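You operate a simulated robot arm through the tools that you are given. There is no shell and no other tool. Be economical: measure what you need, move in short steps, check, and stop when the job is done.

You run a simulated two-armed robot. Do the job below in one go: nothing can be reset, and whatever is moved stays where it is left.

TASK
Take the brass pipe fitting from the top of the steel bench and put it on the top of the low table. Put the 20 A fuse from the top of the steel bench on the top of the trolley and the 6 A fuse on the top of the offices shelf. Put the carton on the top of the steel bench away on the second shelf in the middle bay from the bottom of the parts rack. Put the black digital gauge from the top of the steel bench on the right end of the side bench and the blue digital gauge on the side bench before the controller. Put one of the white tubs from the top of the steel bench on the yellow card. Put the blue cap from the top of the steel bench on top of the black pipe coupling on the top of the trolley. Take the green cap and put it on the top of the trolley. Take the 0-6 bar pressure gauge from the service stand and put it on the filter stand under the drain spout. Put one of the small threaded pipes from the top of the service stand on the top of the service cart. Push the door shut. Do these in any order. Set down upright: carton, pressure gauge, small threaded pipe.

The check looks at the end state, three seconds after you hand in, the way a careful person would. Anything else that was tipped, shoved, dropped, spilled or broken makes it a failure. Lids that push on must go on centred and level and be pressed home; caps that screw on are set level and turned clockwise until they are tight.

THE ROBOT
Two 7-joint arms with two-finger parallel grippers on one trunk, on a base that drives. Base frame: it is fixed to the floor where the robot stands at the start and does not move with it; the origin is under the middle of the robot, x ahead of it, y to its left, z up; the surface under the hand at the start is at about z = 0.86. Units: m, rad, N and s.
The left shoulder is at the start at [0.02, 0.113, 1.247], the right one opposite. With the tool pointing down near the work surface each hand reaches from about 0.2 to 0.6 m from the robot's upright axis, wherever it stands, measured 20 degrees to its own side. Places, roughly: black pipe coupling (6x6x7 cm) [-1.3, 0.9, 0.9]; blue cap (4x4x3 cm) [0.4, 0.4, 0.9]; brass pipe fitting (5x4x4 cm) [0.4, 0, 0.9]; carton [0.5, 0, 1]; digital gauge [0.75, 0, 1]; door [-4.1, -1.5, 1]; filter stand under the drain spout [-3.7, 0, 0.7]; fuse [0.5, 0, 0.75]; green cap (4x4x3 cm) [0.4, 0.4, 0.9]; pressure gauge [-3.5, -4, 1]; right end of the side bench (15x22 cm) [-3.02, 1.76, 0.8]; second shelf in the middle bay of the parts rack [-1.6, 2.6, 0.6]; side bench before the controller (34x20 cm) [-3.26, 0.92, 0.8]; small threaded pipe (4x3x5 cm) [-3.4, -3.8, 0.8]; top of the low table [0.3, -1.6, 0.6]; top of the offices shelf (13x12 cm) [-0.94, -4.5, 0.6]; top of the service cart [-1.3, -3, 0.8]; top of the trolley (76x22 cm) [-1.14, 0.8, 0.84]; white tub [0.25, 0.25, 1]; yellow card [0.25, -1.5, 0.5]. Payload 1.57 kg a hand.
The TCP of each hand is the grasp point between the finger pads, 0.03 m short of the fingertips. In the tool frame z runs along the fingers and y along their closing line. Largest opening 0.08 m; finger width 0.017, thickness 0.012; the body of the gripper, 0.04 by 0.082 m, starts 0.08 m behind the TCP.
Orientation is told as [roll, pitch, yaw] about the base's x, y, z axes, in that order, counted from this pose: with the fingers straight down and closing along the base's y, the tool's x points along the base's -x, its y along +y and its z along -z.

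THE INTERFACE
- The arms move only by the tool step_arm. It takes "left_series", "right_series" or both (then of equal length, played together; a hand with none holds still); each is a list of rows, each an object of numbers (a shift or turn left out is 0, a gripper value left out holds the last): "rx", "ry", "rz": the turn, a rotation vector about the tool's x, y, z in rad; "tx", "ty", "tz": the shift along the tool's x, y, z in m; "fingers": the gripper command, from -1 (fully open) to 1 (shut), values between in proportion. In form: [{"rx": .., "ry": .., "rz": .., "tx": .., "ty": .., "tz": .., "fingers": ..}, ...]. A call has 1 to 10 rows; each row is the pose to reach, as a shift and turn from the pose commanded when the call began, along the tool's axes at that moment. Each row takes 0.2 s and may step no farther than 0.05 m and 0.15 rad from the row before; otherwise, or with a gripper value out of range, the whole call is refused. A pose out of reach is approached as far as the arm can. The call stops where the force on the tool passes 40 N (or 10 N more than at its start, if that is more) or the arm is blocked; 0.2 s more then pass. The fingers move at their own pace (about 0.045 m/s each) and stop on an object; they squeeze with about 37 N. The grip force told is the motor's: it shows also when the fingers shut on nothing. Time passes only in rows, and 0.2 s behind the last, so rows that repeat a pose let the fingers close. It gives the time, the measured TCP pose, the force on the tool (base axes), the opening and the grip force at its end, in the units of the frame above (readings bear some noise), with the torque about the TCP (base axes, N m) and any sound that the robot's microphone picked up.
- Cameras (640 x 400 px; columns grow to the right, rows downward): "scene" is now at [0.0807, -0.0009, 1.3716]; the picture's right is [0.07, -1.00, 0.00], its down [-0.62, -0.05, -0.78] and it looks along [0.78, 0.06, -0.62] (base axes); focal length 285 px, centre (320, 200). "left" rides on the left gripper at [0.072, 0.007, -0.122] in its tool frame; the picture's right is [-0.09, 1.00, 0.00], its down [-0.84, -0.08, -0.54] and it looks along [-0.54, -0.05, 0.84] (tool axes); focal length 238 px, centre (320, 200). "right" rides on the right gripper at [0.072, -0.007, -0.122] in its tool frame; the picture's right is [0.09, 1.00, 0.00], its down [-0.84, 0.08, -0.54] and it looks along [-0.54, 0.05, 0.84] (tool axes); focal length 238 px, centre (320, 200). There is no depth. A picture from a camera that has moved, and an enlarged one, comes with that camera's place and axes in the base frame and with its lens. The place of the scene camera against the robot may be out by one fixed shift of up to 0.025 m in any direction.
- grab_frame(camera): a new picture of that camera. It takes no simulated time.
- move_column(by): slides the trunk up (or, below 0, down) by that many m; the arms and the scene camera ride with it, the base frame stays. It gives what a move gives, with no picture.
- drive_base(legs): drives the robot by 1 to 6 legs, each [ahead, left, turn to the left] in m, m and rad, along the robot's own axes; the way and the turn of a leg run together, so that a leg with both is an arc; at most 1.5 m and 3.142 rad a leg. The arms and the cameras ride along, it lands a little off, and it stops where it bumps. It gives what a move gives.
- turn_head(pan, tilt): turns the head with the scene camera to pan (to the left, within 1.396 rad either way) and tilt (down, from -0.506 to 1.204), counted from straight ahead of the robot. It gives what a move gives.
- close_up(camera, box): a new picture of the part [left, top, right, bottom] of that camera's present view, enlarged. It takes no simulated time.
- finish_job(): hands the job in; it is judged then, once.

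Go step by step. Nothing tells you exact positions but the pictures and the camera data: compare them with the known pose of the tool, close in by small moves and look again before you grip or let go. The budget is 556 turns and 352 pictures, counting those below and the enlarged ones. Unless the task says otherwise, let go and move clear before handing in.

The tools are called after "Call:" by a JSON object that holds its "op" and its "data". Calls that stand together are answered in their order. step_arm: Moves the arms, as the interface text tells. Its arguments: {"type":"object","properties":{"left_series":{"type":"array"},"right_series":{"type":"array"}},"required":[]} The other tools are called the same way: move_column (by) slides the trunk up or down; drive_base (legs) drives the base; turn_head (pan, tilt) turns the head that bears the scene camera; grab_frame (camera) takes a picture; close_up (camera, box) takes an enlarged picture of a part of a camera's view; finish_job () hands the job in.

At the start:

```text
clock: 0.0
left_tcp_pos: [0.4102, 0.2487, 1.1913]
left_tcp_rot: [0.0, -0.001, 0.002]
left_contact_force: [-0.4, 0.1, 0.5]
left_moment: [0.02, -0.02, -0.01]
left_opening: 0.0799
left_grip_force: 0.1
right_tcp_pos: [0.4653, -0.1656, 1.1286]
right_tcp_rot: [0.0, 0.0, 0.0]
right_contact_force: [-0.5, -0.3, -0.1]
right_moment: [-0.01, 0.03, 0.0]
right_opening: 0.08
right_grip_force: 0.1
trunk travel left (down, up): [-0.3, 0.27]
robot x, y, heading: [-0.0018, -0.0003, 0.0]
head pan, tilt: [0.073, 0.67]
```

scene: 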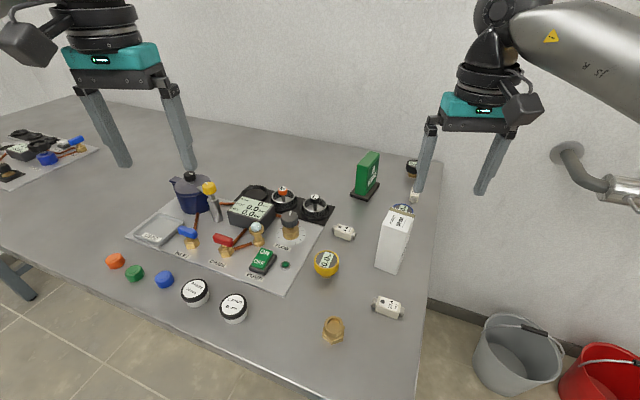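
right: 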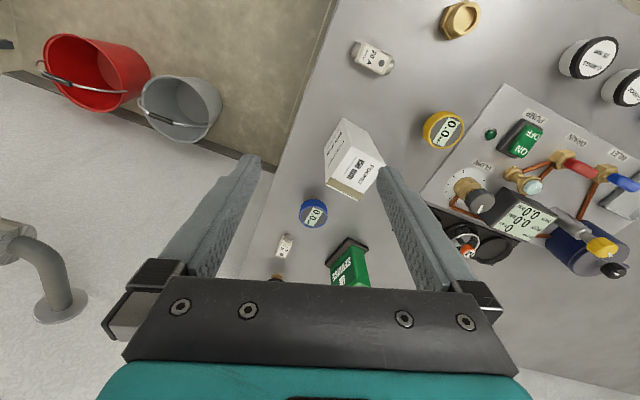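
left: 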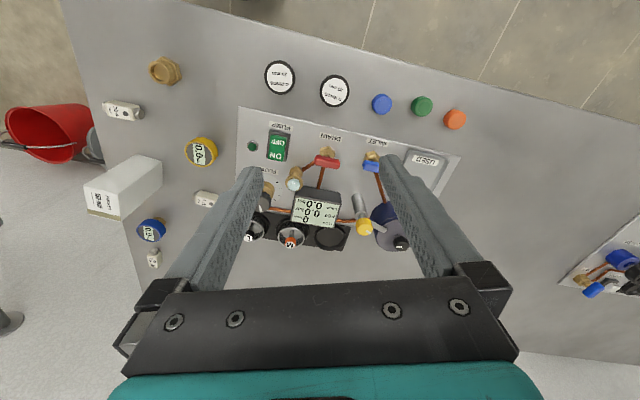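

I see the steel bench with the brass fitting, fuses, carton, gauges, tubs and caps. First I enlarge the bench picture to tell items apart.

Call:
{"op": "close_up", "data": {"camera": "scene", "box": [300, 140, 460, 360]}}

Call:
{"op": "close_up", "data": {"camera": "scene", "box": [90, 170, 350, 330]}}

Call:
{"op": "close_up", "data": {"camera": "right", "box": [240, 0, 480, 300]}}

```text
1.82 times, centred on (380, 250) of scene
camera zoom: at [0.0807, -0.0009, 1.3716], right [0.07, -1.0, 0.0], down [-0.62, -0.05, -0.78], along [0.78, 0.06, -0.62], focal length 518 px, centre (211, 109)
```

zoom: 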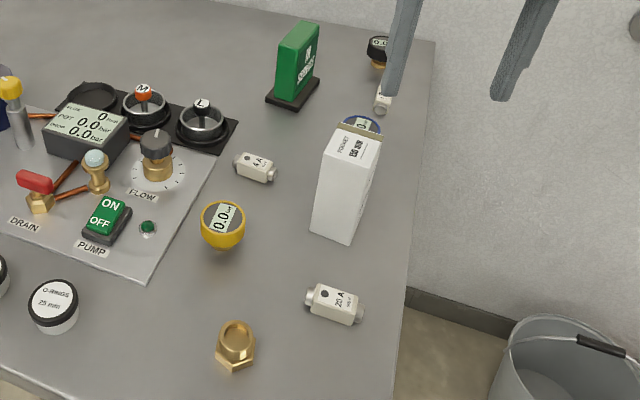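

```text
2.46 times, centred on (220, 250) of scene
camera zoom: at [0.0807, -0.0009, 1.3716], right [0.07, -1.0, 0.0], down [-0.62, -0.05, -0.78], along [0.78, 0.06, -0.62], focal length 702 px, centre (566, 77)
```

zoom: 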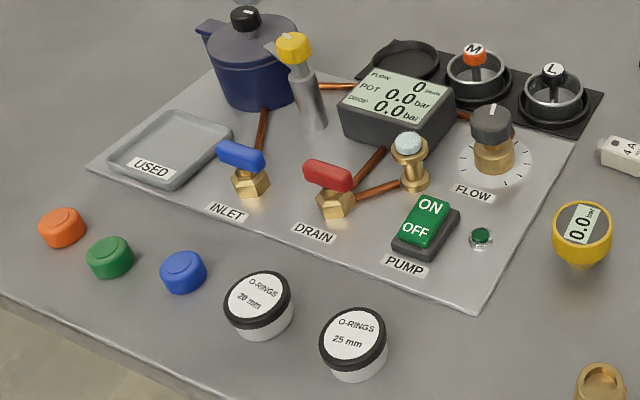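

```text
1.33 times, centred on (360, 150) of right
camera zoom: at [0.3941, -0.1719, 1.2499], right [-0.09, 1.0, 0.0], down [0.84, 0.08, 0.54], along [0.54, 0.05, -0.84], focal length 318 px, centre (267, 267)
```

zoom: 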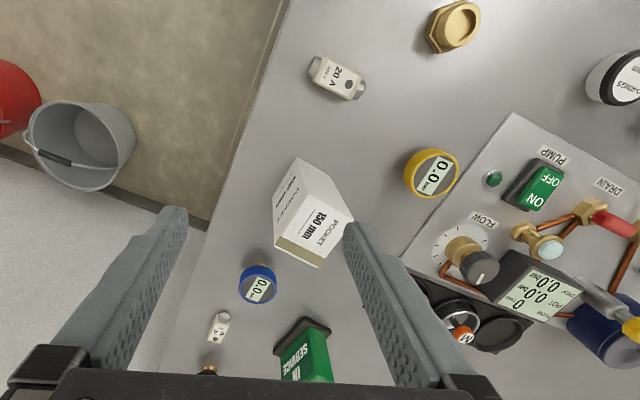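

The brass fitting is near (0.35, 0.00), the 25 mm tub near (0.37, 0.19), with the caps to its left. I bring both hands above the fitting and that tub for a closer look.

Call:
{"op": "step_arm", "data": {"right_series": [{"tx": 0.023, "ty": 0.033, "tz": 0.02}, {"tx": 0.047, "ty": 0.066, "tz": 0.04}, {"tx": 0.07, "ty": 0.1, "tz": 0.06}, {"tx": 0.094, "ty": 0.133, "tz": 0.08}, {"tx": 0.117, "ty": 0.166, "tz": 0.1}], "left_series": [{"tx": 0.007, "ty": -0.012, "tz": 0.03}, {"tx": 0.015, "ty": -0.024, "tz": 0.06}, {"tx": 0.022, "ty": -0.036, "tz": 0.09}, {"tx": 0.03, "ty": -0.047, "tz": 0.12}, {"tx": 0.037, "ty": -0.059, "tz": 0.14}]}}

Call:
{"op": "grab_frame", "data": {"camera": "right"}}

Call:
{"op": "grab_frame", "data": {"camera": "left"}}

```text
clock: 1.2
left_tcp_pos: [0.3719, 0.1892, 1.0494]
left_tcp_rot: [-0.003, -0.001, 0.002]
left_contact_force: [-0.1, 0.6, 0.0]
left_moment: [-0.01, 0.01, -0.01]
left_opening: 0.08
left_grip_force: 0.1
right_tcp_pos: [0.3487, 0.0021, 1.0272]
right_tcp_rot: [0.002, 0.001, -0.003]
right_contact_force: [-0.2, 0.5, 0.2]
right_moment: [-0.01, 0.01, 0.03]
right_opening: 0.0805
right_grip_force: 0.0
trunk travel left (down, up): [-0.3, 0.27]
robot x, y, heading: [0.0023, 0.0017, -0.0]
head pan, tilt: [0.073, 0.67]
```

```text
345 pictures are left
camera right: at [0.2769, -0.0042, 1.1486], right [-0.09, 1.0, 0.0], down [0.84, 0.08, 0.54], along [0.54, 0.05, -0.84], focal length 238 px, centre (320, 200)
```

right: 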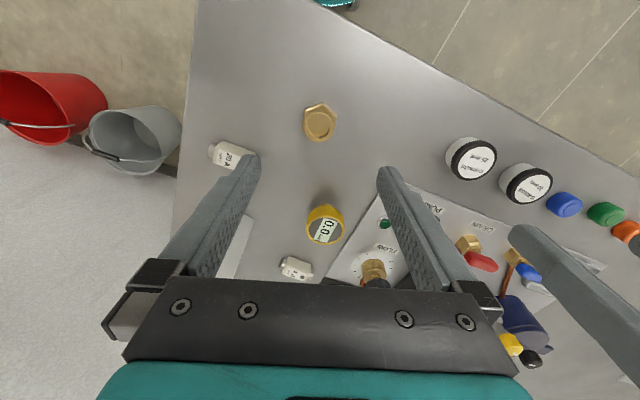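

```text
344 pictures are left
camera left: at [0.3011, 0.1957, 1.1708], right [0.09, 1.0, 0.0], down [0.84, -0.07, 0.54], along [0.54, -0.05, -0.84], focal length 238 px, centre (320, 200)
```

left: 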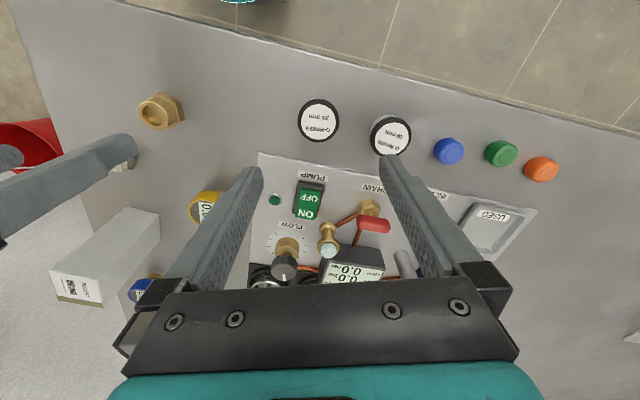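

The fitting is almost under the right hand and the tub under the left. I zoom for the fitting's hex orientation.

Call:
{"op": "close_up", "data": {"camera": "right", "box": [270, 80, 370, 160]}}

Call:
{"op": "close_up", "data": {"camera": "left", "box": [270, 80, 430, 180]}}

```text
5.00 times, centred on (320, 120) of right
camera zoom: at [0.2769, -0.0042, 1.1486], right [-0.09, 1.0, 0.0], down [0.84, 0.08, 0.54], along [0.54, 0.05, -0.84], focal length 1192 px, centre (320, 600)
```

zoom: 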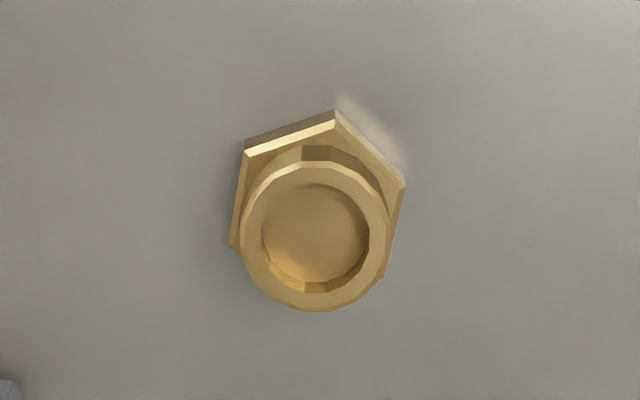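

```text
4.00 times, centred on (350, 130) of left
camera zoom: at [0.3011, 0.1957, 1.1708], right [0.09, 1.0, 0.0], down [0.84, -0.07, 0.54], along [0.54, -0.05, -0.84], focal length 953 px, centre (200, 480)
```

zoom: 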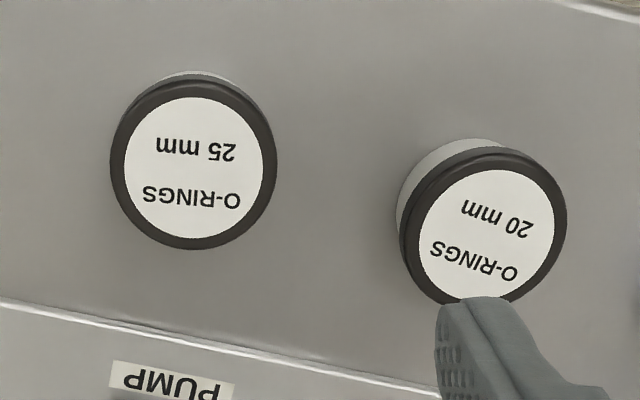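

The fitting's flats lie nearly along x, so closing along y suits it, and the tub is about 4.7 cm wide. I lower both hands around them.

Call:
{"op": "step_arm", "data": {"right_series": [{"tz": 0.04, "tx": 0.001}, {"tz": 0.08, "tx": 0.001}, {"tz": 0.11, "tx": 0.001}, {"tz": 0.13, "tx": 0.001}, {"tz": 0.13, "tx": 0.001}], "left_series": [{"tz": 0.04, "tx": 0.001, "ty": -0.002, "fingers": -0.4}, {"tz": 0.08, "tx": 0.001, "ty": -0.002}, {"tz": 0.12, "tx": 0.001, "ty": -0.002}, {"tz": 0.14, "tx": 0.001, "ty": -0.002}, {"tz": 0.154, "tx": 0.001, "ty": -0.002}]}}

Call:
{"op": "grab_frame", "data": {"camera": "right"}}

Call:
{"op": "grab_frame", "data": {"camera": "left"}}

```text
clock: 2.4
left_tcp_pos: [0.3717, 0.1887, 0.8956]
left_tcp_rot: [-0.001, 0.0, -0.001]
left_contact_force: [0.2, 0.1, -0.4]
left_moment: [0.02, 0.04, -0.01]
left_opening: 0.0558
left_grip_force: 0.0
right_tcp_pos: [0.3485, 0.0013, 0.8972]
right_tcp_rot: [0.0, 0.001, 0.0]
right_contact_force: [0.7, 0.4, 0.2]
right_moment: [0.03, 0.0, -0.01]
right_opening: 0.0801
right_grip_force: 0.0
trunk travel left (down, up): [-0.3, 0.27]
robot x, y, heading: [-0.0007, 0.001, -0.003]
head pan, tilt: [0.073, 0.67]
```

```text
341 pictures are left
camera right: at [0.2763, -0.0042, 1.019], right [-0.09, 1.0, 0.0], down [0.84, 0.08, 0.54], along [0.54, 0.05, -0.84], focal length 238 px, centre (320, 200)
```

right: 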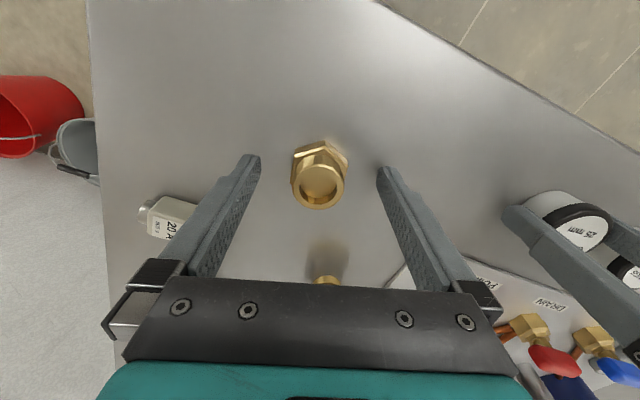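

```text
340 pictures are left
camera left: at [0.3002, 0.1949, 1.0173], right [0.09, 1.0, 0.0], down [0.84, -0.08, 0.54], along [0.54, -0.05, -0.84], focal length 238 px, centre (320, 200)
```

left: 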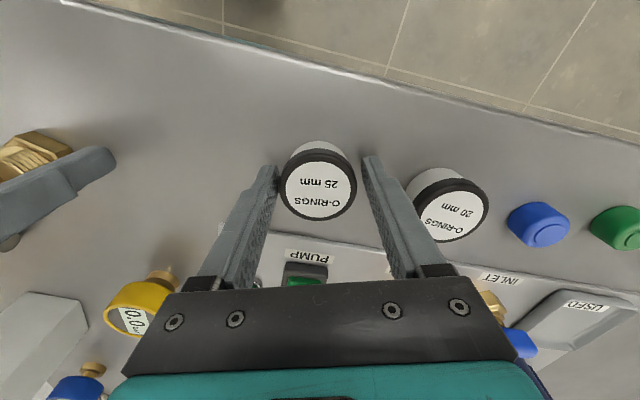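

Both objects sit between the fingers. I close both hands.

Call:
{"op": "step_arm", "data": {"right_series": [{"fingers": 1}, {"fingers": 1}, {"fingers": 1}, {"fingers": 1}, {"fingers": 1}], "left_series": [{"fingers": 1}, {"fingers": 1}, {"fingers": 1}, {"fingers": 1}, {"fingers": 1}]}}

Call:
{"op": "step_arm", "data": {"right_series": [{"tz": -0.04}, {"tz": -0.08}, {"tz": -0.12}, {"tz": -0.15}], "left_series": [{"tz": -0.04}, {"tz": -0.08}, {"tz": -0.12}, {"tz": -0.15}]}}

Call:
{"op": "grab_frame", "data": {"camera": "scene"}}

Call:
{"op": "turn_head", "data": {"pan": -1.39, "tilt": 0.6}}

Call:
{"op": "grab_frame", "data": {"camera": "scene"}}

```text
clock: 3.6
left_tcp_pos: [0.3722, 0.1893, 0.8961]
left_tcp_rot: [-0.001, 0.001, 0.002]
left_contact_force: [-0.2, 0.5, -0.2]
left_moment: [0.02, -0.01, 0.02]
left_opening: 0.0468
left_grip_force: 36.2
right_tcp_pos: [0.3476, 0.0, 0.8987]
right_tcp_rot: [-0.001, -0.002, 0.0]
right_contact_force: [0.4, 0.7, -0.2]
right_moment: [0.02, -0.01, -0.01]
right_opening: 0.0414
right_grip_force: 37.1
trunk travel left (down, up): [-0.3, 0.27]
robot x, y, heading: [0.0022, 0.0022, 0.002]
head pan, tilt: [0.073, 0.67]
```

```text
clock: 4.6
left_tcp_pos: [0.3743, 0.1875, 1.0461]
left_tcp_rot: [0.0, 0.004, 0.002]
left_contact_force: [-0.7, 0.5, -0.1]
left_moment: [0.01, 0.0, 0.02]
left_opening: 0.0467
left_grip_force: 37.3
right_tcp_pos: [0.3468, -0.0002, 1.0496]
right_tcp_rot: [0.001, 0.0, 0.0]
right_contact_force: [0.3, 0.4, -1.4]
right_moment: [0.0, 0.02, -0.03]
right_opening: 0.0412
right_grip_force: 36.8
trunk travel left (down, up): [-0.3, 0.27]
robot x, y, heading: [0.0022, 0.0004, -0.002]
head pan, tilt: [0.073, 0.67]
```

```text
339 pictures are left
camera scene: at [0.0806, -0.0009, 1.3716], right [0.07, -1.0, 0.0], down [-0.62, -0.05, -0.78], along [0.78, 0.06, -0.62], focal length 285 px, centre (320, 200)
```

scene: 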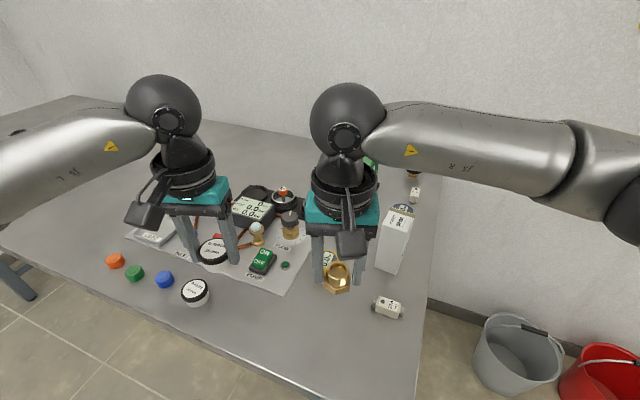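

```text
clock: 6.2
left_tcp_pos: [0.3747, 0.1866, 1.0451]
left_tcp_rot: [-0.001, 0.0, 0.002]
left_contact_force: [0.5, 0.6, -0.6]
left_moment: [-0.01, 0.02, -0.01]
left_opening: 0.0468
left_grip_force: 37.4
right_tcp_pos: [0.3484, -0.0004, 1.048]
right_tcp_rot: [0.001, 0.001, 0.001]
right_contact_force: [0.0, -0.5, -1.8]
right_moment: [-0.02, -0.05, -0.01]
right_opening: 0.0412
right_grip_force: 37.3
trunk travel left (down, up): [-0.3, 0.27]
robot x, y, heading: [-0.0024, -0.0018, 0.006]
head pan, tilt: [-1.389, 0.6]
```

```text
338 pictures are left
camera scene: at [0.0109, -0.0941, 1.3776], right [-0.98, -0.18, 0.0], down [-0.1, 0.56, -0.83], along [0.15, -0.81, -0.56], focal length 285 px, centre (320, 200)
```

scene: 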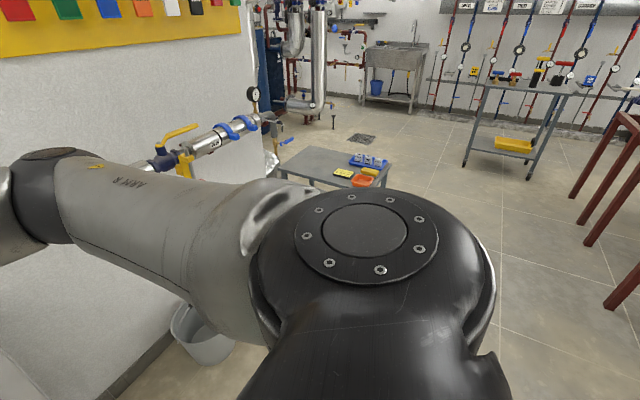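

Both grips hold. The low table with the yellow card shows ahead on the right side; I back away from the bench, turn right and drive toward it.

Call:
{"op": "drive_base", "data": {"legs": [[-0.4, 0, 0], [0, 0, -1.571], [0.7, 0.45, 0]]}}

Call:
{"op": "turn_head", "data": {"pan": 0.0, "tilt": 0.6}}

Call:
{"op": "grab_frame", "data": {"camera": "scene"}}

```text
clock: 16.4
left_tcp_pos: [0.2477, -1.0488, 1.044]
left_tcp_rot: [0.0, -0.001, -1.557]
left_contact_force: [-1.1, -0.7, -1.0]
left_moment: [-0.02, 0.0, 0.02]
left_opening: 0.0466
left_grip_force: 36.7
right_tcp_pos: [0.0609, -1.0234, 1.0491]
right_tcp_rot: [0.0, 0.0, -1.559]
right_contact_force: [0.5, 0.0, -0.9]
right_moment: [0.01, 0.01, -0.01]
right_opening: 0.0411
right_grip_force: 36.7
trunk travel left (down, up): [-0.3, 0.27]
robot x, y, heading: [0.0571, -0.6763, -1.558]
head pan, tilt: [-1.389, 0.6]
```

```text
clock: 18.0
left_tcp_pos: [0.2476, -1.0483, 1.0443]
left_tcp_rot: [0.0, 0.0, -1.557]
left_contact_force: [0.0, 0.5, -0.2]
left_moment: [0.0, -0.01, 0.04]
left_opening: 0.0469
left_grip_force: 37.0
right_tcp_pos: [0.0602, -1.023, 1.0487]
right_tcp_rot: [0.0, 0.0, -1.558]
right_contact_force: [0.0, -0.7, -1.9]
right_moment: [0.02, 0.03, 0.03]
right_opening: 0.041
right_grip_force: 36.7
trunk travel left (down, up): [-0.3, 0.27]
robot x, y, heading: [0.0576, -0.6766, -1.557]
head pan, tilt: [0.0, 0.6]
```

```text
337 pictures are left
camera scene: at [0.0421, -0.7821, 1.3776], right [-1.0, -0.01, 0.0], down [-0.01, 0.56, -0.83], along [0.01, -0.82, -0.56], focal length 285 px, centre (320, 200)
```

scene: 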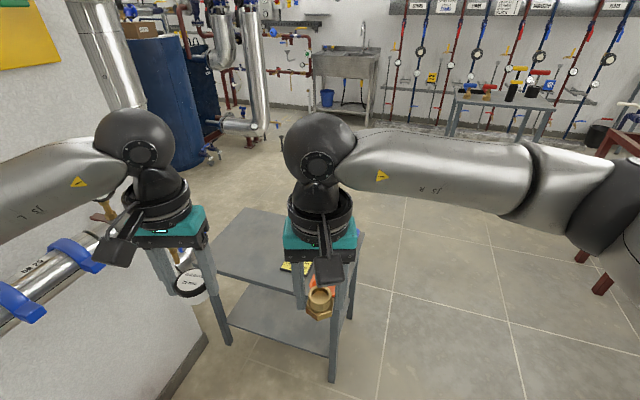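

The table spans about x −0.14 to 0.43, y −1.42 to −1.9, with pipework on the left wall. I move closer, keeping clear of the pipe.

Call:
{"op": "drive_base", "data": {"legs": [[0.36, -0.1, 0]]}}

Call:
{"op": "turn_head", "data": {"pan": 0.0, "tilt": 1.0}}

Call:
{"op": "grab_frame", "data": {"camera": "scene"}}

Call:
{"op": "grab_frame", "data": {"camera": "left"}}

Call:
{"op": "grab_frame", "data": {"camera": "right"}}

```text
clock: 20.4
left_tcp_pos: [0.1548, -1.4195, 1.0455]
left_tcp_rot: [0.001, 0.002, -1.556]
left_contact_force: [-0.2, 0.0, -1.6]
left_moment: [0.04, -0.02, -0.01]
left_opening: 0.047
left_grip_force: 37.0
right_tcp_pos: [-0.0327, -1.3955, 1.0481]
right_tcp_rot: [0.0, 0.0, -1.553]
right_contact_force: [0.6, 0.5, -2.0]
right_moment: [0.06, -0.01, -0.02]
right_opening: 0.0406
right_grip_force: 36.7
trunk travel left (down, up): [-0.3, 0.27]
robot x, y, heading: [-0.0371, -1.0479, -1.559]
head pan, tilt: [0.0, 0.6]
```

```text
clock: 21.3
left_tcp_pos: [0.1549, -1.4203, 1.0451]
left_tcp_rot: [0.0, 0.0, -1.555]
left_contact_force: [0.2, 0.1, 0.1]
left_moment: [0.0, -0.01, -0.02]
left_opening: 0.0468
left_grip_force: 37.2
right_tcp_pos: [-0.033, -1.3955, 1.0489]
right_tcp_rot: [0.0, 0.0, -1.556]
right_contact_force: [0.2, 0.5, -0.5]
right_moment: [-0.03, 0.04, 0.0]
right_opening: 0.0411
right_grip_force: 36.9
trunk travel left (down, up): [-0.3, 0.27]
robot x, y, heading: [-0.0388, -1.0502, -1.558]
head pan, tilt: [0.0, 1.0]
```

```text
336 pictures are left
camera scene: at [-0.0514, -1.1359, 1.3456], right [-1.0, -0.02, 0.0], down [-0.01, 0.84, -0.54], along [0.01, -0.54, -0.84], focal length 285 px, centre (320, 200)
```

scene: 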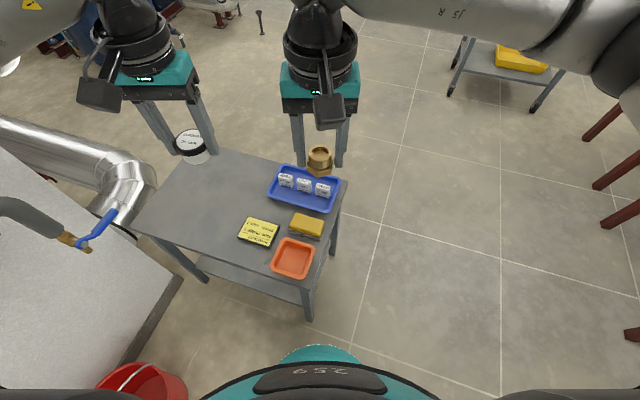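

```text
335 pictures are left
camera left: at [0.1617, -1.3481, 1.1669], right [1.0, -0.08, 0.0], down [-0.06, -0.84, 0.54], along [-0.04, -0.54, -0.84], focal length 238 px, centre (320, 200)
```

left: 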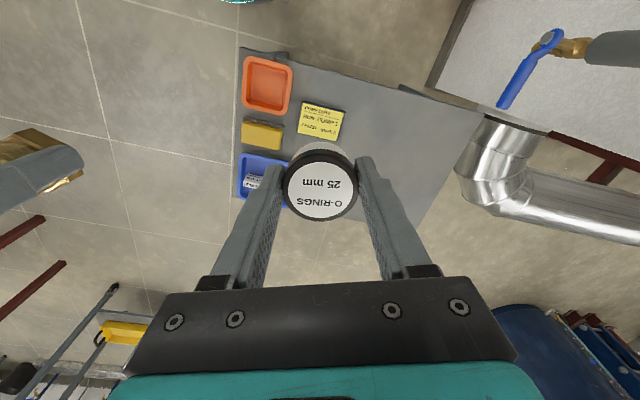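

```text
334 pictures are left
camera right: at [-0.0398, -1.3236, 1.17], right [0.99, 0.11, 0.0], down [0.09, -0.84, 0.54], along [0.06, -0.54, -0.84], focal length 238 px, centre (320, 200)
```

right: 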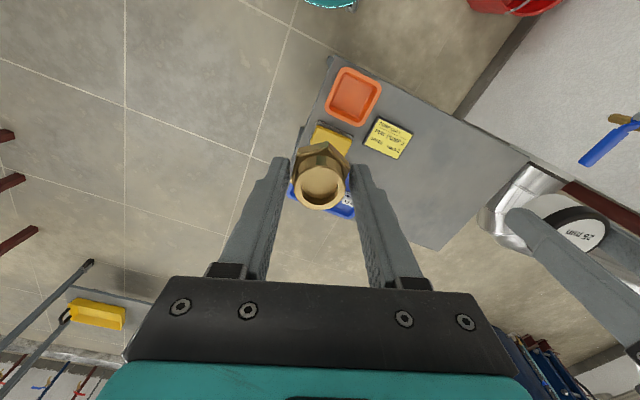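

The card comes out at about (0.151, −1.496, 0.585). I lower the trunk and shift the left hand over it.

Call:
{"op": "move_column", "data": {"by": -0.25}}

Call:
{"op": "step_arm", "data": {"left_series": [{"tx": -0.025, "ty": -0.002, "tz": 0.02}, {"tx": -0.05, "ty": -0.004, "tz": 0.04}, {"tx": -0.076, "ty": -0.004, "tz": 0.06}, {"tx": -0.076, "ty": -0.004, "tz": 0.08}]}}

Call:
{"op": "grab_frame", "data": {"camera": "left"}}

Call:
{"op": "grab_frame", "data": {"camera": "scene"}}

```text
clock: 23.9
left_tcp_pos: [0.1554, -1.4197, 0.7952]
left_tcp_rot: [0.0, 0.0, -1.555]
left_contact_force: [0.5, -0.5, -1.4]
left_moment: [0.01, 0.03, -0.01]
left_opening: 0.0467
left_grip_force: 37.3
right_tcp_pos: [-0.0316, -1.3957, 0.7988]
right_tcp_rot: [0.0, 0.0, -1.554]
right_contact_force: [0.8, -0.1, -0.4]
right_moment: [0.02, -0.01, 0.0]
right_opening: 0.0409
right_grip_force: 36.9
trunk travel left (down, up): [-0.05, 0.52]
robot x, y, heading: [-0.0355, -1.0538, -1.556]
head pan, tilt: [0.0, 1.0]
```

```text
clock: 24.9
left_tcp_pos: [0.151, -1.4963, 0.715]
left_tcp_rot: [0.0, -0.003, -1.555]
left_contact_force: [-0.1, 0.3, 0.0]
left_moment: [0.01, -0.03, -0.01]
left_opening: 0.047
left_grip_force: 36.7
right_tcp_pos: [-0.0327, -1.3966, 0.7986]
right_tcp_rot: [0.0, 0.0, -1.556]
right_contact_force: [0.0, -0.3, -1.7]
right_moment: [0.02, 0.0, 0.01]
right_opening: 0.041
right_grip_force: 36.9
trunk travel left (down, up): [-0.05, 0.52]
robot x, y, heading: [-0.04, -1.0522, -1.557]
head pan, tilt: [0.0, 1.0]
```

```text
333 pictures are left
camera left: at [0.1584, -1.4243, 0.8362], right [1.0, -0.08, 0.0], down [-0.06, -0.84, 0.54], along [-0.04, -0.54, -0.84], focal length 238 px, centre (320, 200)
```

left: 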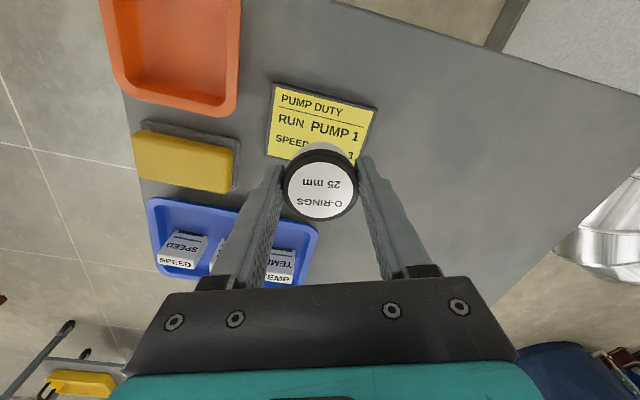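

```text
332 pictures are left
camera scene: at [-0.0514, -1.1359, 1.0956], right [-1.0, -0.02, 0.0], down [-0.01, 0.84, -0.54], along [0.01, -0.54, -0.84], focal length 285 px, centre (320, 200)
```

scene: 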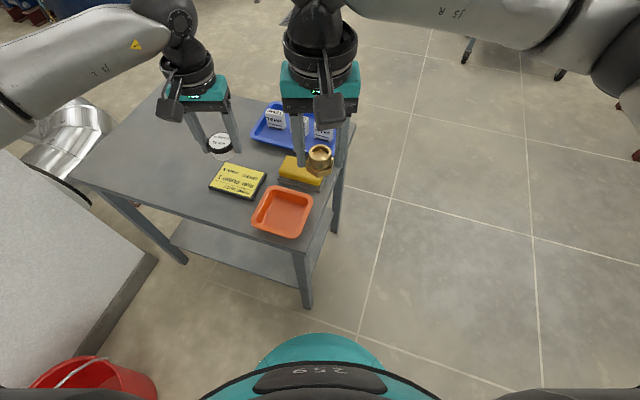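

The tub is centred over the card; I lower it gently.

Call:
{"op": "step_arm", "data": {"left_series": [{"tz": 0.03}, {"tz": 0.06}, {"tz": 0.08}, {"tz": 0.085}, {"tz": 0.088}]}}

Call:
{"op": "grab_frame", "data": {"camera": "left"}}

```text
clock: 26.1
left_tcp_pos: [0.1525, -1.4949, 0.6286]
left_tcp_rot: [0.001, -0.002, -1.553]
left_contact_force: [0.4, 2.8, 7.8]
left_moment: [0.08, -0.07, 0.01]
left_opening: 0.0469
left_grip_force: 37.2
right_tcp_pos: [-0.0333, -1.3945, 0.7988]
right_tcp_rot: [0.0, 0.001, -1.556]
right_contact_force: [0.2, -1.1, -1.4]
right_moment: [0.0, -0.01, 0.02]
right_opening: 0.0408
right_grip_force: 37.2
trunk travel left (down, up): [-0.05, 0.52]
robot x, y, heading: [-0.0368, -1.0459, -1.556]
head pan, tilt: [0.0, 1.0]
```

```text
331 pictures are left
camera left: at [0.159, -1.4228, 0.749], right [1.0, -0.08, 0.0], down [-0.06, -0.84, 0.54], along [-0.04, -0.54, -0.84], focal length 238 px, centre (320, 200)
```

left: 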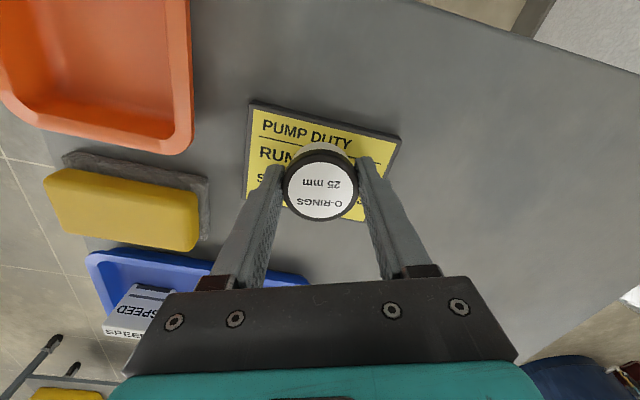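

Contact is felt (8 N) with the tub over the card's middle. I open the left hand part-way and rise.

Call:
{"op": "step_arm", "data": {"left_series": [{"fingers": -0.6}, {"fingers": -0.6}, {"fingers": -0.6}, {"tz": -0.03, "fingers": -0.6}, {"tz": -0.07}, {"tz": -0.11}, {"tz": -0.15}, {"tz": -0.19}]}}

Call:
{"op": "grab_frame", "data": {"camera": "left"}}

```text
clock: 27.9
left_tcp_pos: [0.1518, -1.4963, 0.8174]
left_tcp_rot: [0.0, 0.003, -1.555]
left_contact_force: [-0.1, -0.2, -0.3]
left_moment: [-0.01, 0.02, 0.04]
left_opening: 0.0638
left_grip_force: 0.0
right_tcp_pos: [-0.0331, -1.3967, 0.7998]
right_tcp_rot: [0.001, 0.0, -1.556]
right_contact_force: [0.2, -0.3, -1.1]
right_moment: [-0.04, 0.02, 0.03]
right_opening: 0.0408
right_grip_force: 36.9
trunk travel left (down, up): [-0.05, 0.52]
robot x, y, heading: [-0.0359, -1.0519, -1.553]
head pan, tilt: [0.0, 1.0]
```

```text
330 pictures are left
camera left: at [0.1577, -1.425, 0.9388], right [1.0, -0.08, 0.0], down [-0.06, -0.84, 0.54], along [-0.04, -0.54, -0.84], focal length 238 px, centre (320, 200)
```

left: 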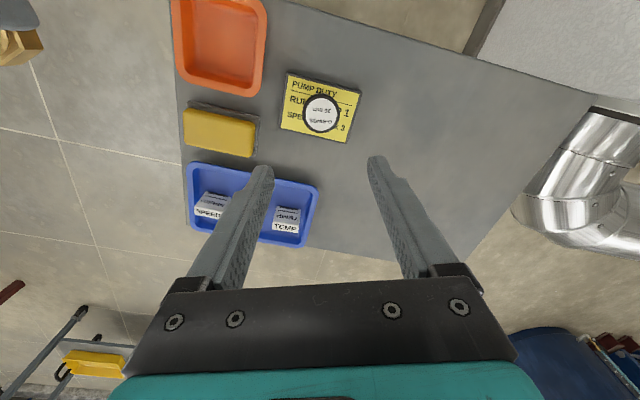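

The tub rests on the card. I raise the left hand out of the way and turn the base left so the right hand can set the brass fitting on the free part of the table near (0.26, −1.54).

Call:
{"op": "step_arm", "data": {"left_series": [{"tz": -0.04, "tx": 0.02}, {"tz": -0.08, "tx": 0.04}, {"tz": -0.12, "tx": 0.06}, {"tz": -0.16, "tx": 0.08}, {"tz": -0.2, "tx": 0.1}]}}

Call:
{"op": "drive_base", "data": {"legs": [[0, 0, 0.35]]}}

Call:
{"op": "grab_frame", "data": {"camera": "scene"}}

Call:
{"op": "grab_frame", "data": {"camera": "right"}}

```text
clock: 29.1
left_tcp_pos: [0.1526, -1.3941, 1.0181]
left_tcp_rot: [0.0, 0.001, -1.553]
left_contact_force: [0.2, -0.2, 0.2]
left_moment: [-0.01, -0.01, 0.01]
left_opening: 0.0638
left_grip_force: 0.1
right_tcp_pos: [-0.0322, -1.3954, 0.7988]
right_tcp_rot: [-0.001, 0.0, -1.556]
right_contact_force: [-0.1, -0.2, -1.5]
right_moment: [0.06, 0.02, -0.01]
right_opening: 0.0407
right_grip_force: 36.7
trunk travel left (down, up): [-0.05, 0.52]
robot x, y, heading: [-0.0392, -1.0505, -1.556]
head pan, tilt: [0.0, 1.0]
```

```text
clock: 30.5
left_tcp_pos: [0.2585, -1.3098, 1.0175]
left_tcp_rot: [0.0, 0.0, -1.207]
left_contact_force: [0.1, -0.7, -0.3]
left_moment: [0.0, 0.01, 0.0]
left_opening: 0.0642
left_grip_force: 0.1
right_tcp_pos: [0.0858, -1.3744, 0.7992]
right_tcp_rot: [0.0, 0.0, -1.209]
right_contact_force: [-0.4, -0.3, -2.0]
right_moment: [-0.05, 0.0, 0.01]
right_opening: 0.0404
right_grip_force: 37.0
trunk travel left (down, up): [-0.05, 0.52]
robot x, y, heading: [-0.0339, -1.0505, -1.204]
head pan, tilt: [0.0, 1.0]
```

```text
329 pictures are left
camera scene: at [-0.0243, -1.1307, 1.0956], right [-0.94, -0.35, 0.0], down [-0.3, 0.79, -0.54], along [0.19, -0.51, -0.84], focal length 285 px, centre (320, 200)
```

scene: 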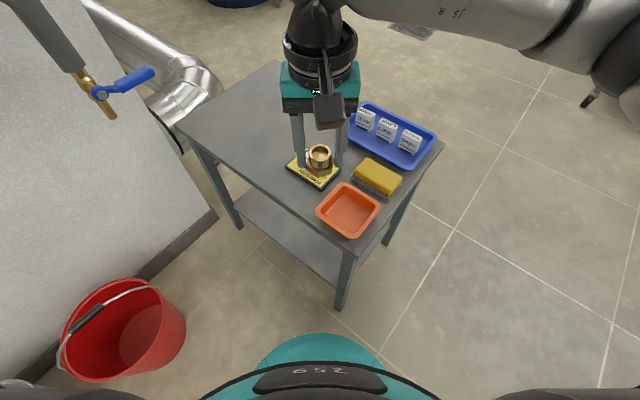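

```text
328 pictures are left
camera right: at [0.0539, -1.3081, 0.92], right [0.9, 0.44, 0.0], down [0.37, -0.76, 0.54], along [0.24, -0.49, -0.84], focal length 238 px, centre (320, 200)
```

right: 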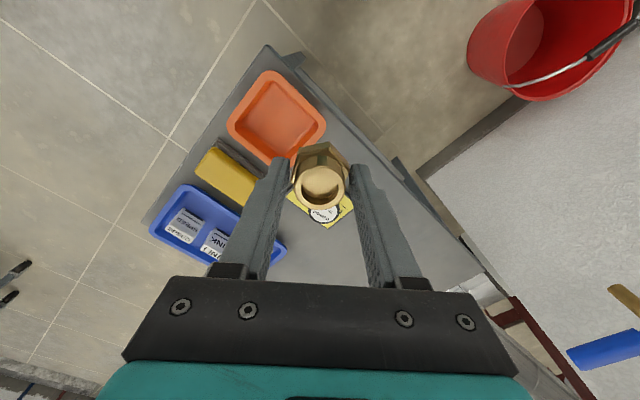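

The spot is clear table. I pull the left hand further back and carry the fitting over to the free area.

Call:
{"op": "step_arm", "data": {"left_series": [{"tx": 0.03, "ty": 0.01}, {"tx": 0.06, "ty": 0.02}, {"tx": 0.08, "ty": 0.03}]}}

Call:
{"op": "step_arm", "data": {"right_series": [{"tx": -0.043, "ty": 0.021}, {"tx": -0.087, "ty": 0.042}, {"tx": -0.13, "ty": 0.062}, {"tx": -0.174, "ty": 0.083}, {"tx": -0.217, "ty": 0.104}, {"tx": -0.217, "ty": 0.104, "tz": 0.04}, {"tx": -0.217, "ty": 0.104, "tz": 0.08}]}}

Call:
{"op": "grab_frame", "data": {"camera": "right"}}

```text
clock: 31.3
left_tcp_pos: [0.2571, -1.2238, 1.0193]
left_tcp_rot: [0.0, -0.001, -1.208]
left_contact_force: [0.3, 0.6, 0.0]
left_moment: [-0.02, -0.01, -0.02]
left_opening: 0.064
left_grip_force: 0.0
right_tcp_pos: [0.0862, -1.3747, 0.7975]
right_tcp_rot: [0.0, 0.001, -1.21]
right_contact_force: [-0.5, 0.3, -1.0]
right_moment: [0.0, -0.04, 0.01]
right_opening: 0.0405
right_grip_force: 36.6
trunk travel left (down, up): [-0.05, 0.52]
robot x, y, heading: [-0.036, -1.0489, -1.204]
head pan, tilt: [0.0, 1.0]
```

```text
clock: 32.9
left_tcp_pos: [0.2581, -1.2233, 1.0189]
left_tcp_rot: [0.0, -0.001, -1.207]
left_contact_force: [-0.9, 0.7, -0.5]
left_moment: [-0.01, 0.01, 0.0]
left_opening: 0.0641
left_grip_force: 0.0
right_tcp_pos: [0.2195, -1.5043, 0.7263]
right_tcp_rot: [-0.002, -0.001, -1.207]
right_contact_force: [0.3, -0.2, -1.1]
right_moment: [0.01, -0.02, 0.01]
right_opening: 0.0363
right_grip_force: 37.1
right hand out of reach, approached as far as the arm can: row 4, 5, 6, 7
trunk travel left (down, up): [-0.05, 0.52]
robot x, y, heading: [-0.039, -1.0493, -1.21]
head pan, tilt: [0.0, 1.0]
```

```text
327 pictures are left
camera right: at [0.1876, -1.4387, 0.847], right [0.9, 0.44, 0.0], down [0.37, -0.75, 0.54], along [0.24, -0.49, -0.84], focal length 238 px, centre (320, 200)
```

right: 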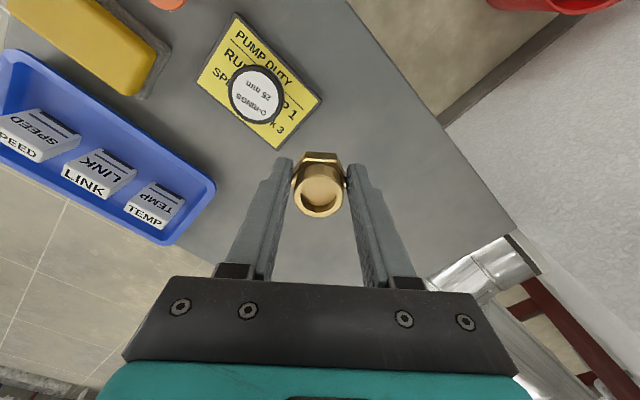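

The reach ended at (0.22, −1.50), too near the tub, so I drive a little ahead and left before lowering.

Call:
{"op": "drive_base", "data": {"legs": [[0.05, 0.06, 0]]}}

Call:
{"op": "step_arm", "data": {"right_series": [{"tz": 0.03}, {"tz": 0.06}]}}

Call:
{"op": "grab_frame", "data": {"camera": "right"}}

```text
clock: 34.0
left_tcp_pos: [0.3322, -1.2487, 1.0184]
left_tcp_rot: [0.001, 0.0, -1.208]
left_contact_force: [-0.5, 0.2, 0.3]
left_moment: [0.0, -0.01, -0.02]
left_opening: 0.0638
left_grip_force: 0.0
right_tcp_pos: [0.2931, -1.5298, 0.7261]
right_tcp_rot: [0.0, 0.0, -1.21]
right_contact_force: [0.8, 0.0, -0.7]
right_moment: [0.04, 0.02, 0.03]
right_opening: 0.0365
right_grip_force: 37.5
trunk travel left (down, up): [-0.05, 0.52]
robot x, y, heading: [0.0381, -1.072, -1.207]
head pan, tilt: [0.0, 1.0]
```

```text
clock: 34.6
left_tcp_pos: [0.3316, -1.2493, 1.0181]
left_tcp_rot: [0.001, 0.0, -1.208]
left_contact_force: [1.3, 0.4, -0.1]
left_moment: [-0.02, -0.03, 0.01]
left_opening: 0.064
left_grip_force: 0.1
right_tcp_pos: [0.2836, -1.5242, 0.6678]
right_tcp_rot: [0.0, -0.001, -1.208]
right_contact_force: [-0.1, 0.7, -0.7]
right_moment: [0.01, 0.02, 0.02]
right_opening: 0.0363
right_grip_force: 36.6
right hand out of reach, approached as far as the arm can: row 1, 2
trunk travel left (down, up): [-0.05, 0.52]
robot x, y, heading: [0.0367, -1.0731, -1.207]
head pan, tilt: [0.0, 1.0]
```

```text
326 pictures are left
camera right: at [0.2528, -1.4587, 0.7888], right [0.9, 0.44, 0.0], down [0.37, -0.76, 0.54], along [0.24, -0.49, -0.84], focal length 238 px, centre (320, 200)
```

right: 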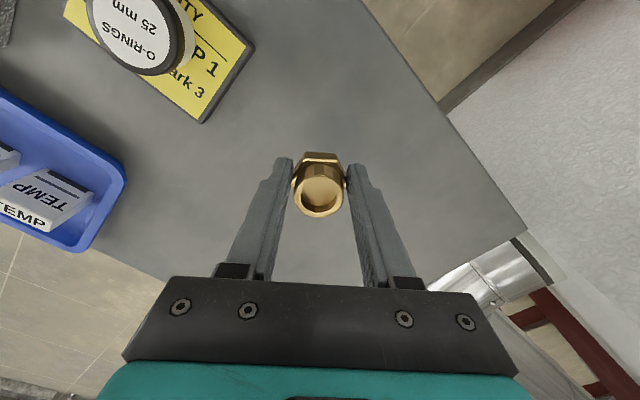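

The spot is free and well away from the tub. I lower the fitting to the table surface.

Call:
{"op": "step_arm", "data": {"right_series": [{"tx": 0.025, "ty": -0.012, "tz": 0.01}, {"tx": 0.05, "ty": -0.025, "tz": 0.025}, {"tx": 0.05, "ty": -0.025, "tz": 0.033}]}}

Call:
{"op": "step_arm", "data": {"right_series": [{"tz": 0.003}, {"tz": 0.006}, {"tz": 0.008}]}}

Call:
{"op": "grab_frame", "data": {"camera": "right"}}

```text
clock: 35.4
left_tcp_pos: [0.3314, -1.2493, 1.0184]
left_tcp_rot: [-0.001, -0.001, -1.208]
left_contact_force: [0.1, 0.2, 0.6]
left_moment: [-0.01, 0.01, 0.05]
left_opening: 0.0641
left_grip_force: 0.0
right_tcp_pos: [0.2412, -1.4861, 0.6339]
right_tcp_rot: [-0.001, 0.001, -1.209]
right_contact_force: [0.2, -1.1, -1.1]
right_moment: [-0.02, 0.0, 0.0]
right_opening: 0.0364
right_grip_force: 37.7
trunk travel left (down, up): [-0.05, 0.52]
robot x, y, heading: [0.037, -1.0736, -1.208]
head pan, tilt: [0.0, 1.0]
```

```text
clock: 36.2
left_tcp_pos: [0.3313, -1.2488, 1.0183]
left_tcp_rot: [0.0, 0.0, -1.209]
left_contact_force: [-0.3, 1.1, 0.0]
left_moment: [-0.01, 0.0, 0.0]
left_opening: 0.064
left_grip_force: 0.1
right_tcp_pos: [0.2416, -1.4863, 0.6263]
right_tcp_rot: [0.0, -0.001, -1.209]
right_contact_force: [-0.1, -0.2, -1.1]
right_moment: [0.04, 0.02, -0.02]
right_opening: 0.0366
right_grip_force: 37.3
trunk travel left (down, up): [-0.05, 0.52]
robot x, y, heading: [0.035, -1.0725, -1.211]
head pan, tilt: [0.0, 1.0]
```

```text
325 pictures are left
camera right: at [0.2105, -1.4205, 0.7484], right [0.9, 0.44, 0.0], down [0.37, -0.76, 0.54], along [0.24, -0.49, -0.84], focal length 238 px, centre (320, 200)
```

right: 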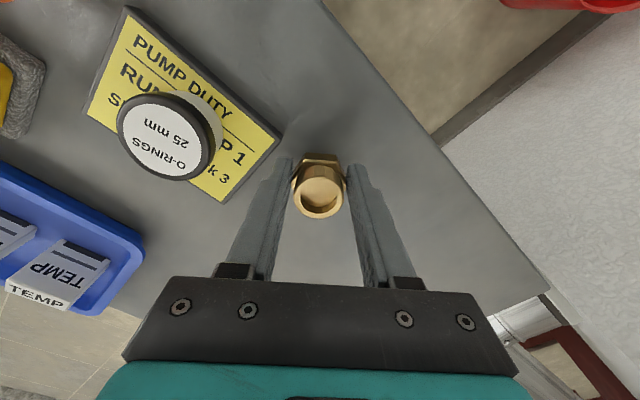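

I shift it a few cm further from the card and continue down until contact.

Call:
{"op": "step_arm", "data": {"right_series": [{"tx": -0.02, "ty": 0.03}, {"tx": -0.02, "ty": 0.03, "tz": 0.003}, {"tx": -0.02, "ty": 0.03, "tz": 0.006}, {"tx": -0.02, "ty": 0.03, "tz": 0.009}]}}

```text
clock: 37.2
left_tcp_pos: [0.3314, -1.2494, 1.018]
left_tcp_rot: [0.0, -0.002, -1.207]
left_contact_force: [0.2, -0.1, 0.1]
left_moment: [-0.01, 0.0, 0.03]
left_opening: 0.0639
left_grip_force: 0.0
right_tcp_pos: [0.2779, -1.495, 0.6191]
right_tcp_rot: [-0.001, -0.003, -1.209]
right_contact_force: [-0.6, 0.5, 3.5]
right_moment: [-0.08, 0.1, 0.03]
right_opening: 0.0365
right_grip_force: 36.6
trunk travel left (down, up): [-0.05, 0.52]
robot x, y, heading: [0.0371, -1.0752, -1.212]
head pan, tilt: [0.0, 1.0]
```

Contact is just felt. I release the fitting and rise.

Call:
{"op": "step_arm", "data": {"right_series": [{"fingers": -0.5}, {"fingers": -0.5}, {"fingers": -0.5}, {"fingers": -0.5, "tz": -0.03}, {"tz": -0.07}, {"tz": -0.11}, {"tz": -0.15}, {"tz": -0.19}]}}

Call:
{"op": "grab_frame", "data": {"camera": "right"}}

```text
clock: 39.0
left_tcp_pos: [0.3315, -1.2494, 1.0204]
left_tcp_rot: [0.002, 0.0, -1.209]
left_contact_force: [0.0, 0.6, 0.3]
left_moment: [0.02, 0.02, 0.0]
left_opening: 0.064
left_grip_force: 0.0
right_tcp_pos: [0.2736, -1.4929, 0.8075]
right_tcp_rot: [-0.001, 0.0, -1.211]
right_contact_force: [0.0, 0.0, -0.3]
right_moment: [0.0, -0.01, -0.03]
right_opening: 0.0599
right_grip_force: 0.1
trunk travel left (down, up): [-0.05, 0.52]
robot x, y, heading: [0.0377, -1.0726, -1.211]
head pan, tilt: [0.0, 1.0]
```

```text
324 pictures are left
camera right: at [0.2438, -1.427, 0.929], right [0.9, 0.44, 0.0], down [0.37, -0.76, 0.54], along [0.24, -0.49, -0.84], focal length 238 px, centre (320, 200)
```

right: 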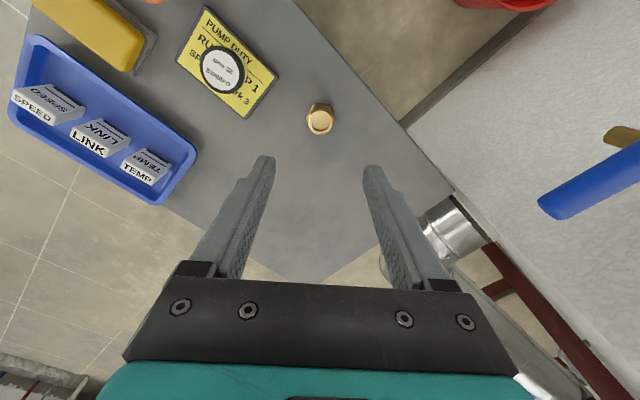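

Both are placed on the low table. I raise the trunk, back away and return to the steel bench for the green cap and 20 A fuse.

Call:
{"op": "move_column", "data": {"by": 0.25}}

Call:
{"op": "step_arm", "data": {"right_series": [{"tx": 0.04, "ty": -0.02, "tz": -0.01}, {"tx": 0.08, "ty": -0.04, "tz": -0.02}, {"tx": 0.12, "ty": -0.06, "tz": -0.03}], "left_series": [{"tz": 0.02}, {"tz": 0.05}, {"tz": 0.1}]}}

Call:
{"op": "drive_base", "data": {"legs": [[-0.85, 0, 0], [0, 0, 1.211], [0, 0.37, 0], [0.26, 0, 0]]}}

Call:
{"op": "turn_head", "data": {"pan": 0.0, "tilt": 0.75}}

Call:
{"op": "grab_frame", "data": {"camera": "left"}}

Call:
{"op": "grab_frame", "data": {"camera": "right"}}

```text
clock: 41.6
left_tcp_pos: [0.3307, -1.2493, 1.2691]
left_tcp_rot: [-0.001, 0.0, -1.208]
left_contact_force: [0.0, 0.8, -0.3]
left_moment: [0.03, 0.04, 0.0]
left_opening: 0.0642
left_grip_force: 0.0
right_tcp_pos: [0.2761, -1.493, 1.0577]
right_tcp_rot: [-0.001, 0.0, -1.21]
right_contact_force: [0.3, -0.8, -0.1]
right_moment: [0.02, -0.02, 0.03]
right_opening: 0.06
right_grip_force: 0.0
trunk travel left (down, up): [-0.3, 0.27]
robot x, y, heading: [0.033, -1.0731, -1.209]
head pan, tilt: [0.0, 1.0]
```

```text
clock: 42.4
left_tcp_pos: [0.3333, -1.2489, 1.1666]
left_tcp_rot: [0.0, -0.004, -1.207]
left_contact_force: [0.7, 0.0, -0.4]
left_moment: [0.02, -0.03, 0.0]
left_opening: 0.0642
left_grip_force: 0.0
right_tcp_pos: [0.178, -1.4022, 1.0891]
right_tcp_rot: [0.0, -0.003, -1.212]
right_contact_force: [0.2, -0.8, 0.3]
right_moment: [0.01, -0.02, -0.01]
right_opening: 0.0599
right_grip_force: 0.1
trunk travel left (down, up): [-0.3, 0.27]
robot x, y, heading: [0.0381, -1.0739, -1.21]
head pan, tilt: [0.0, 1.0]
```

```text
clock: 53.4
left_tcp_pos: [0.2569, 0.3166, 1.1666]
left_tcp_rot: [0.001, -0.001, 0.006]
left_contact_force: [-0.2, -0.1, 0.6]
left_moment: [0.02, 0.02, 0.03]
left_opening: 0.0642
left_grip_force: 0.1
right_tcp_pos: [0.347, 0.1171, 1.0889]
right_tcp_rot: [0.001, -0.002, 0.004]
right_contact_force: [-0.2, 0.3, 0.0]
right_moment: [0.01, 0.0, 0.0]
right_opening: 0.0599
right_grip_force: 0.1
trunk travel left (down, up): [-0.3, 0.27]
robot x, y, heading: [-0.0114, 0.0965, 0.0]
head pan, tilt: [0.0, 1.0]
```

```text
clock: 54.1
left_tcp_pos: [0.2572, 0.3167, 1.1658]
left_tcp_rot: [0.001, 0.0, 0.006]
left_contact_force: [0.1, 0.3, 0.3]
left_moment: [0.01, -0.02, -0.02]
left_opening: 0.0641
left_grip_force: 0.0
right_tcp_pos: [0.3462, 0.1183, 1.0885]
right_tcp_rot: [-0.001, 0.0, 0.003]
right_contact_force: [-0.1, -0.5, -0.2]
right_moment: [-0.01, -0.01, 0.04]
right_opening: 0.0601
right_grip_force: 0.1
trunk travel left (down, up): [-0.3, 0.27]
robot x, y, heading: [-0.0123, 0.1018, 0.007]
head pan, tilt: [0.0, 0.75]
```

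```text
323 pictures are left
camera left: at [0.1848, 0.3221, 1.288], right [0.09, 1.0, 0.0], down [0.84, -0.07, 0.54], along [0.54, -0.05, -0.84], focal length 238 px, centre (320, 200)
```

left: 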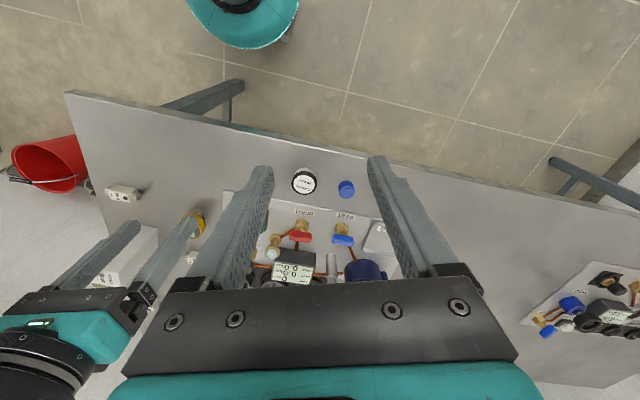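

```text
322 pictures are left
camera right: at [0.2747, 0.1112, 1.2094], right [-0.1, 1.0, 0.0], down [0.84, 0.08, 0.54], along [0.54, 0.05, -0.84], focal length 238 px, centre (320, 200)
```

right: 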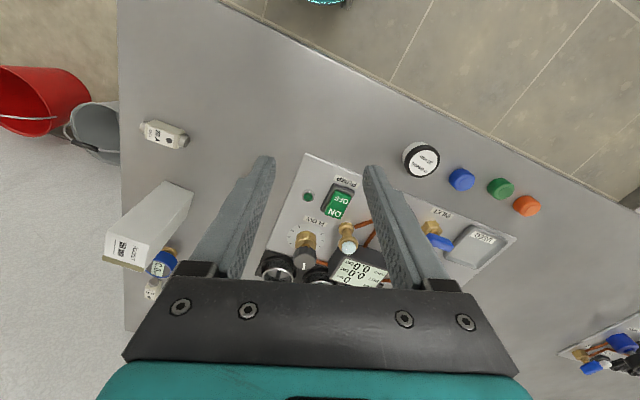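

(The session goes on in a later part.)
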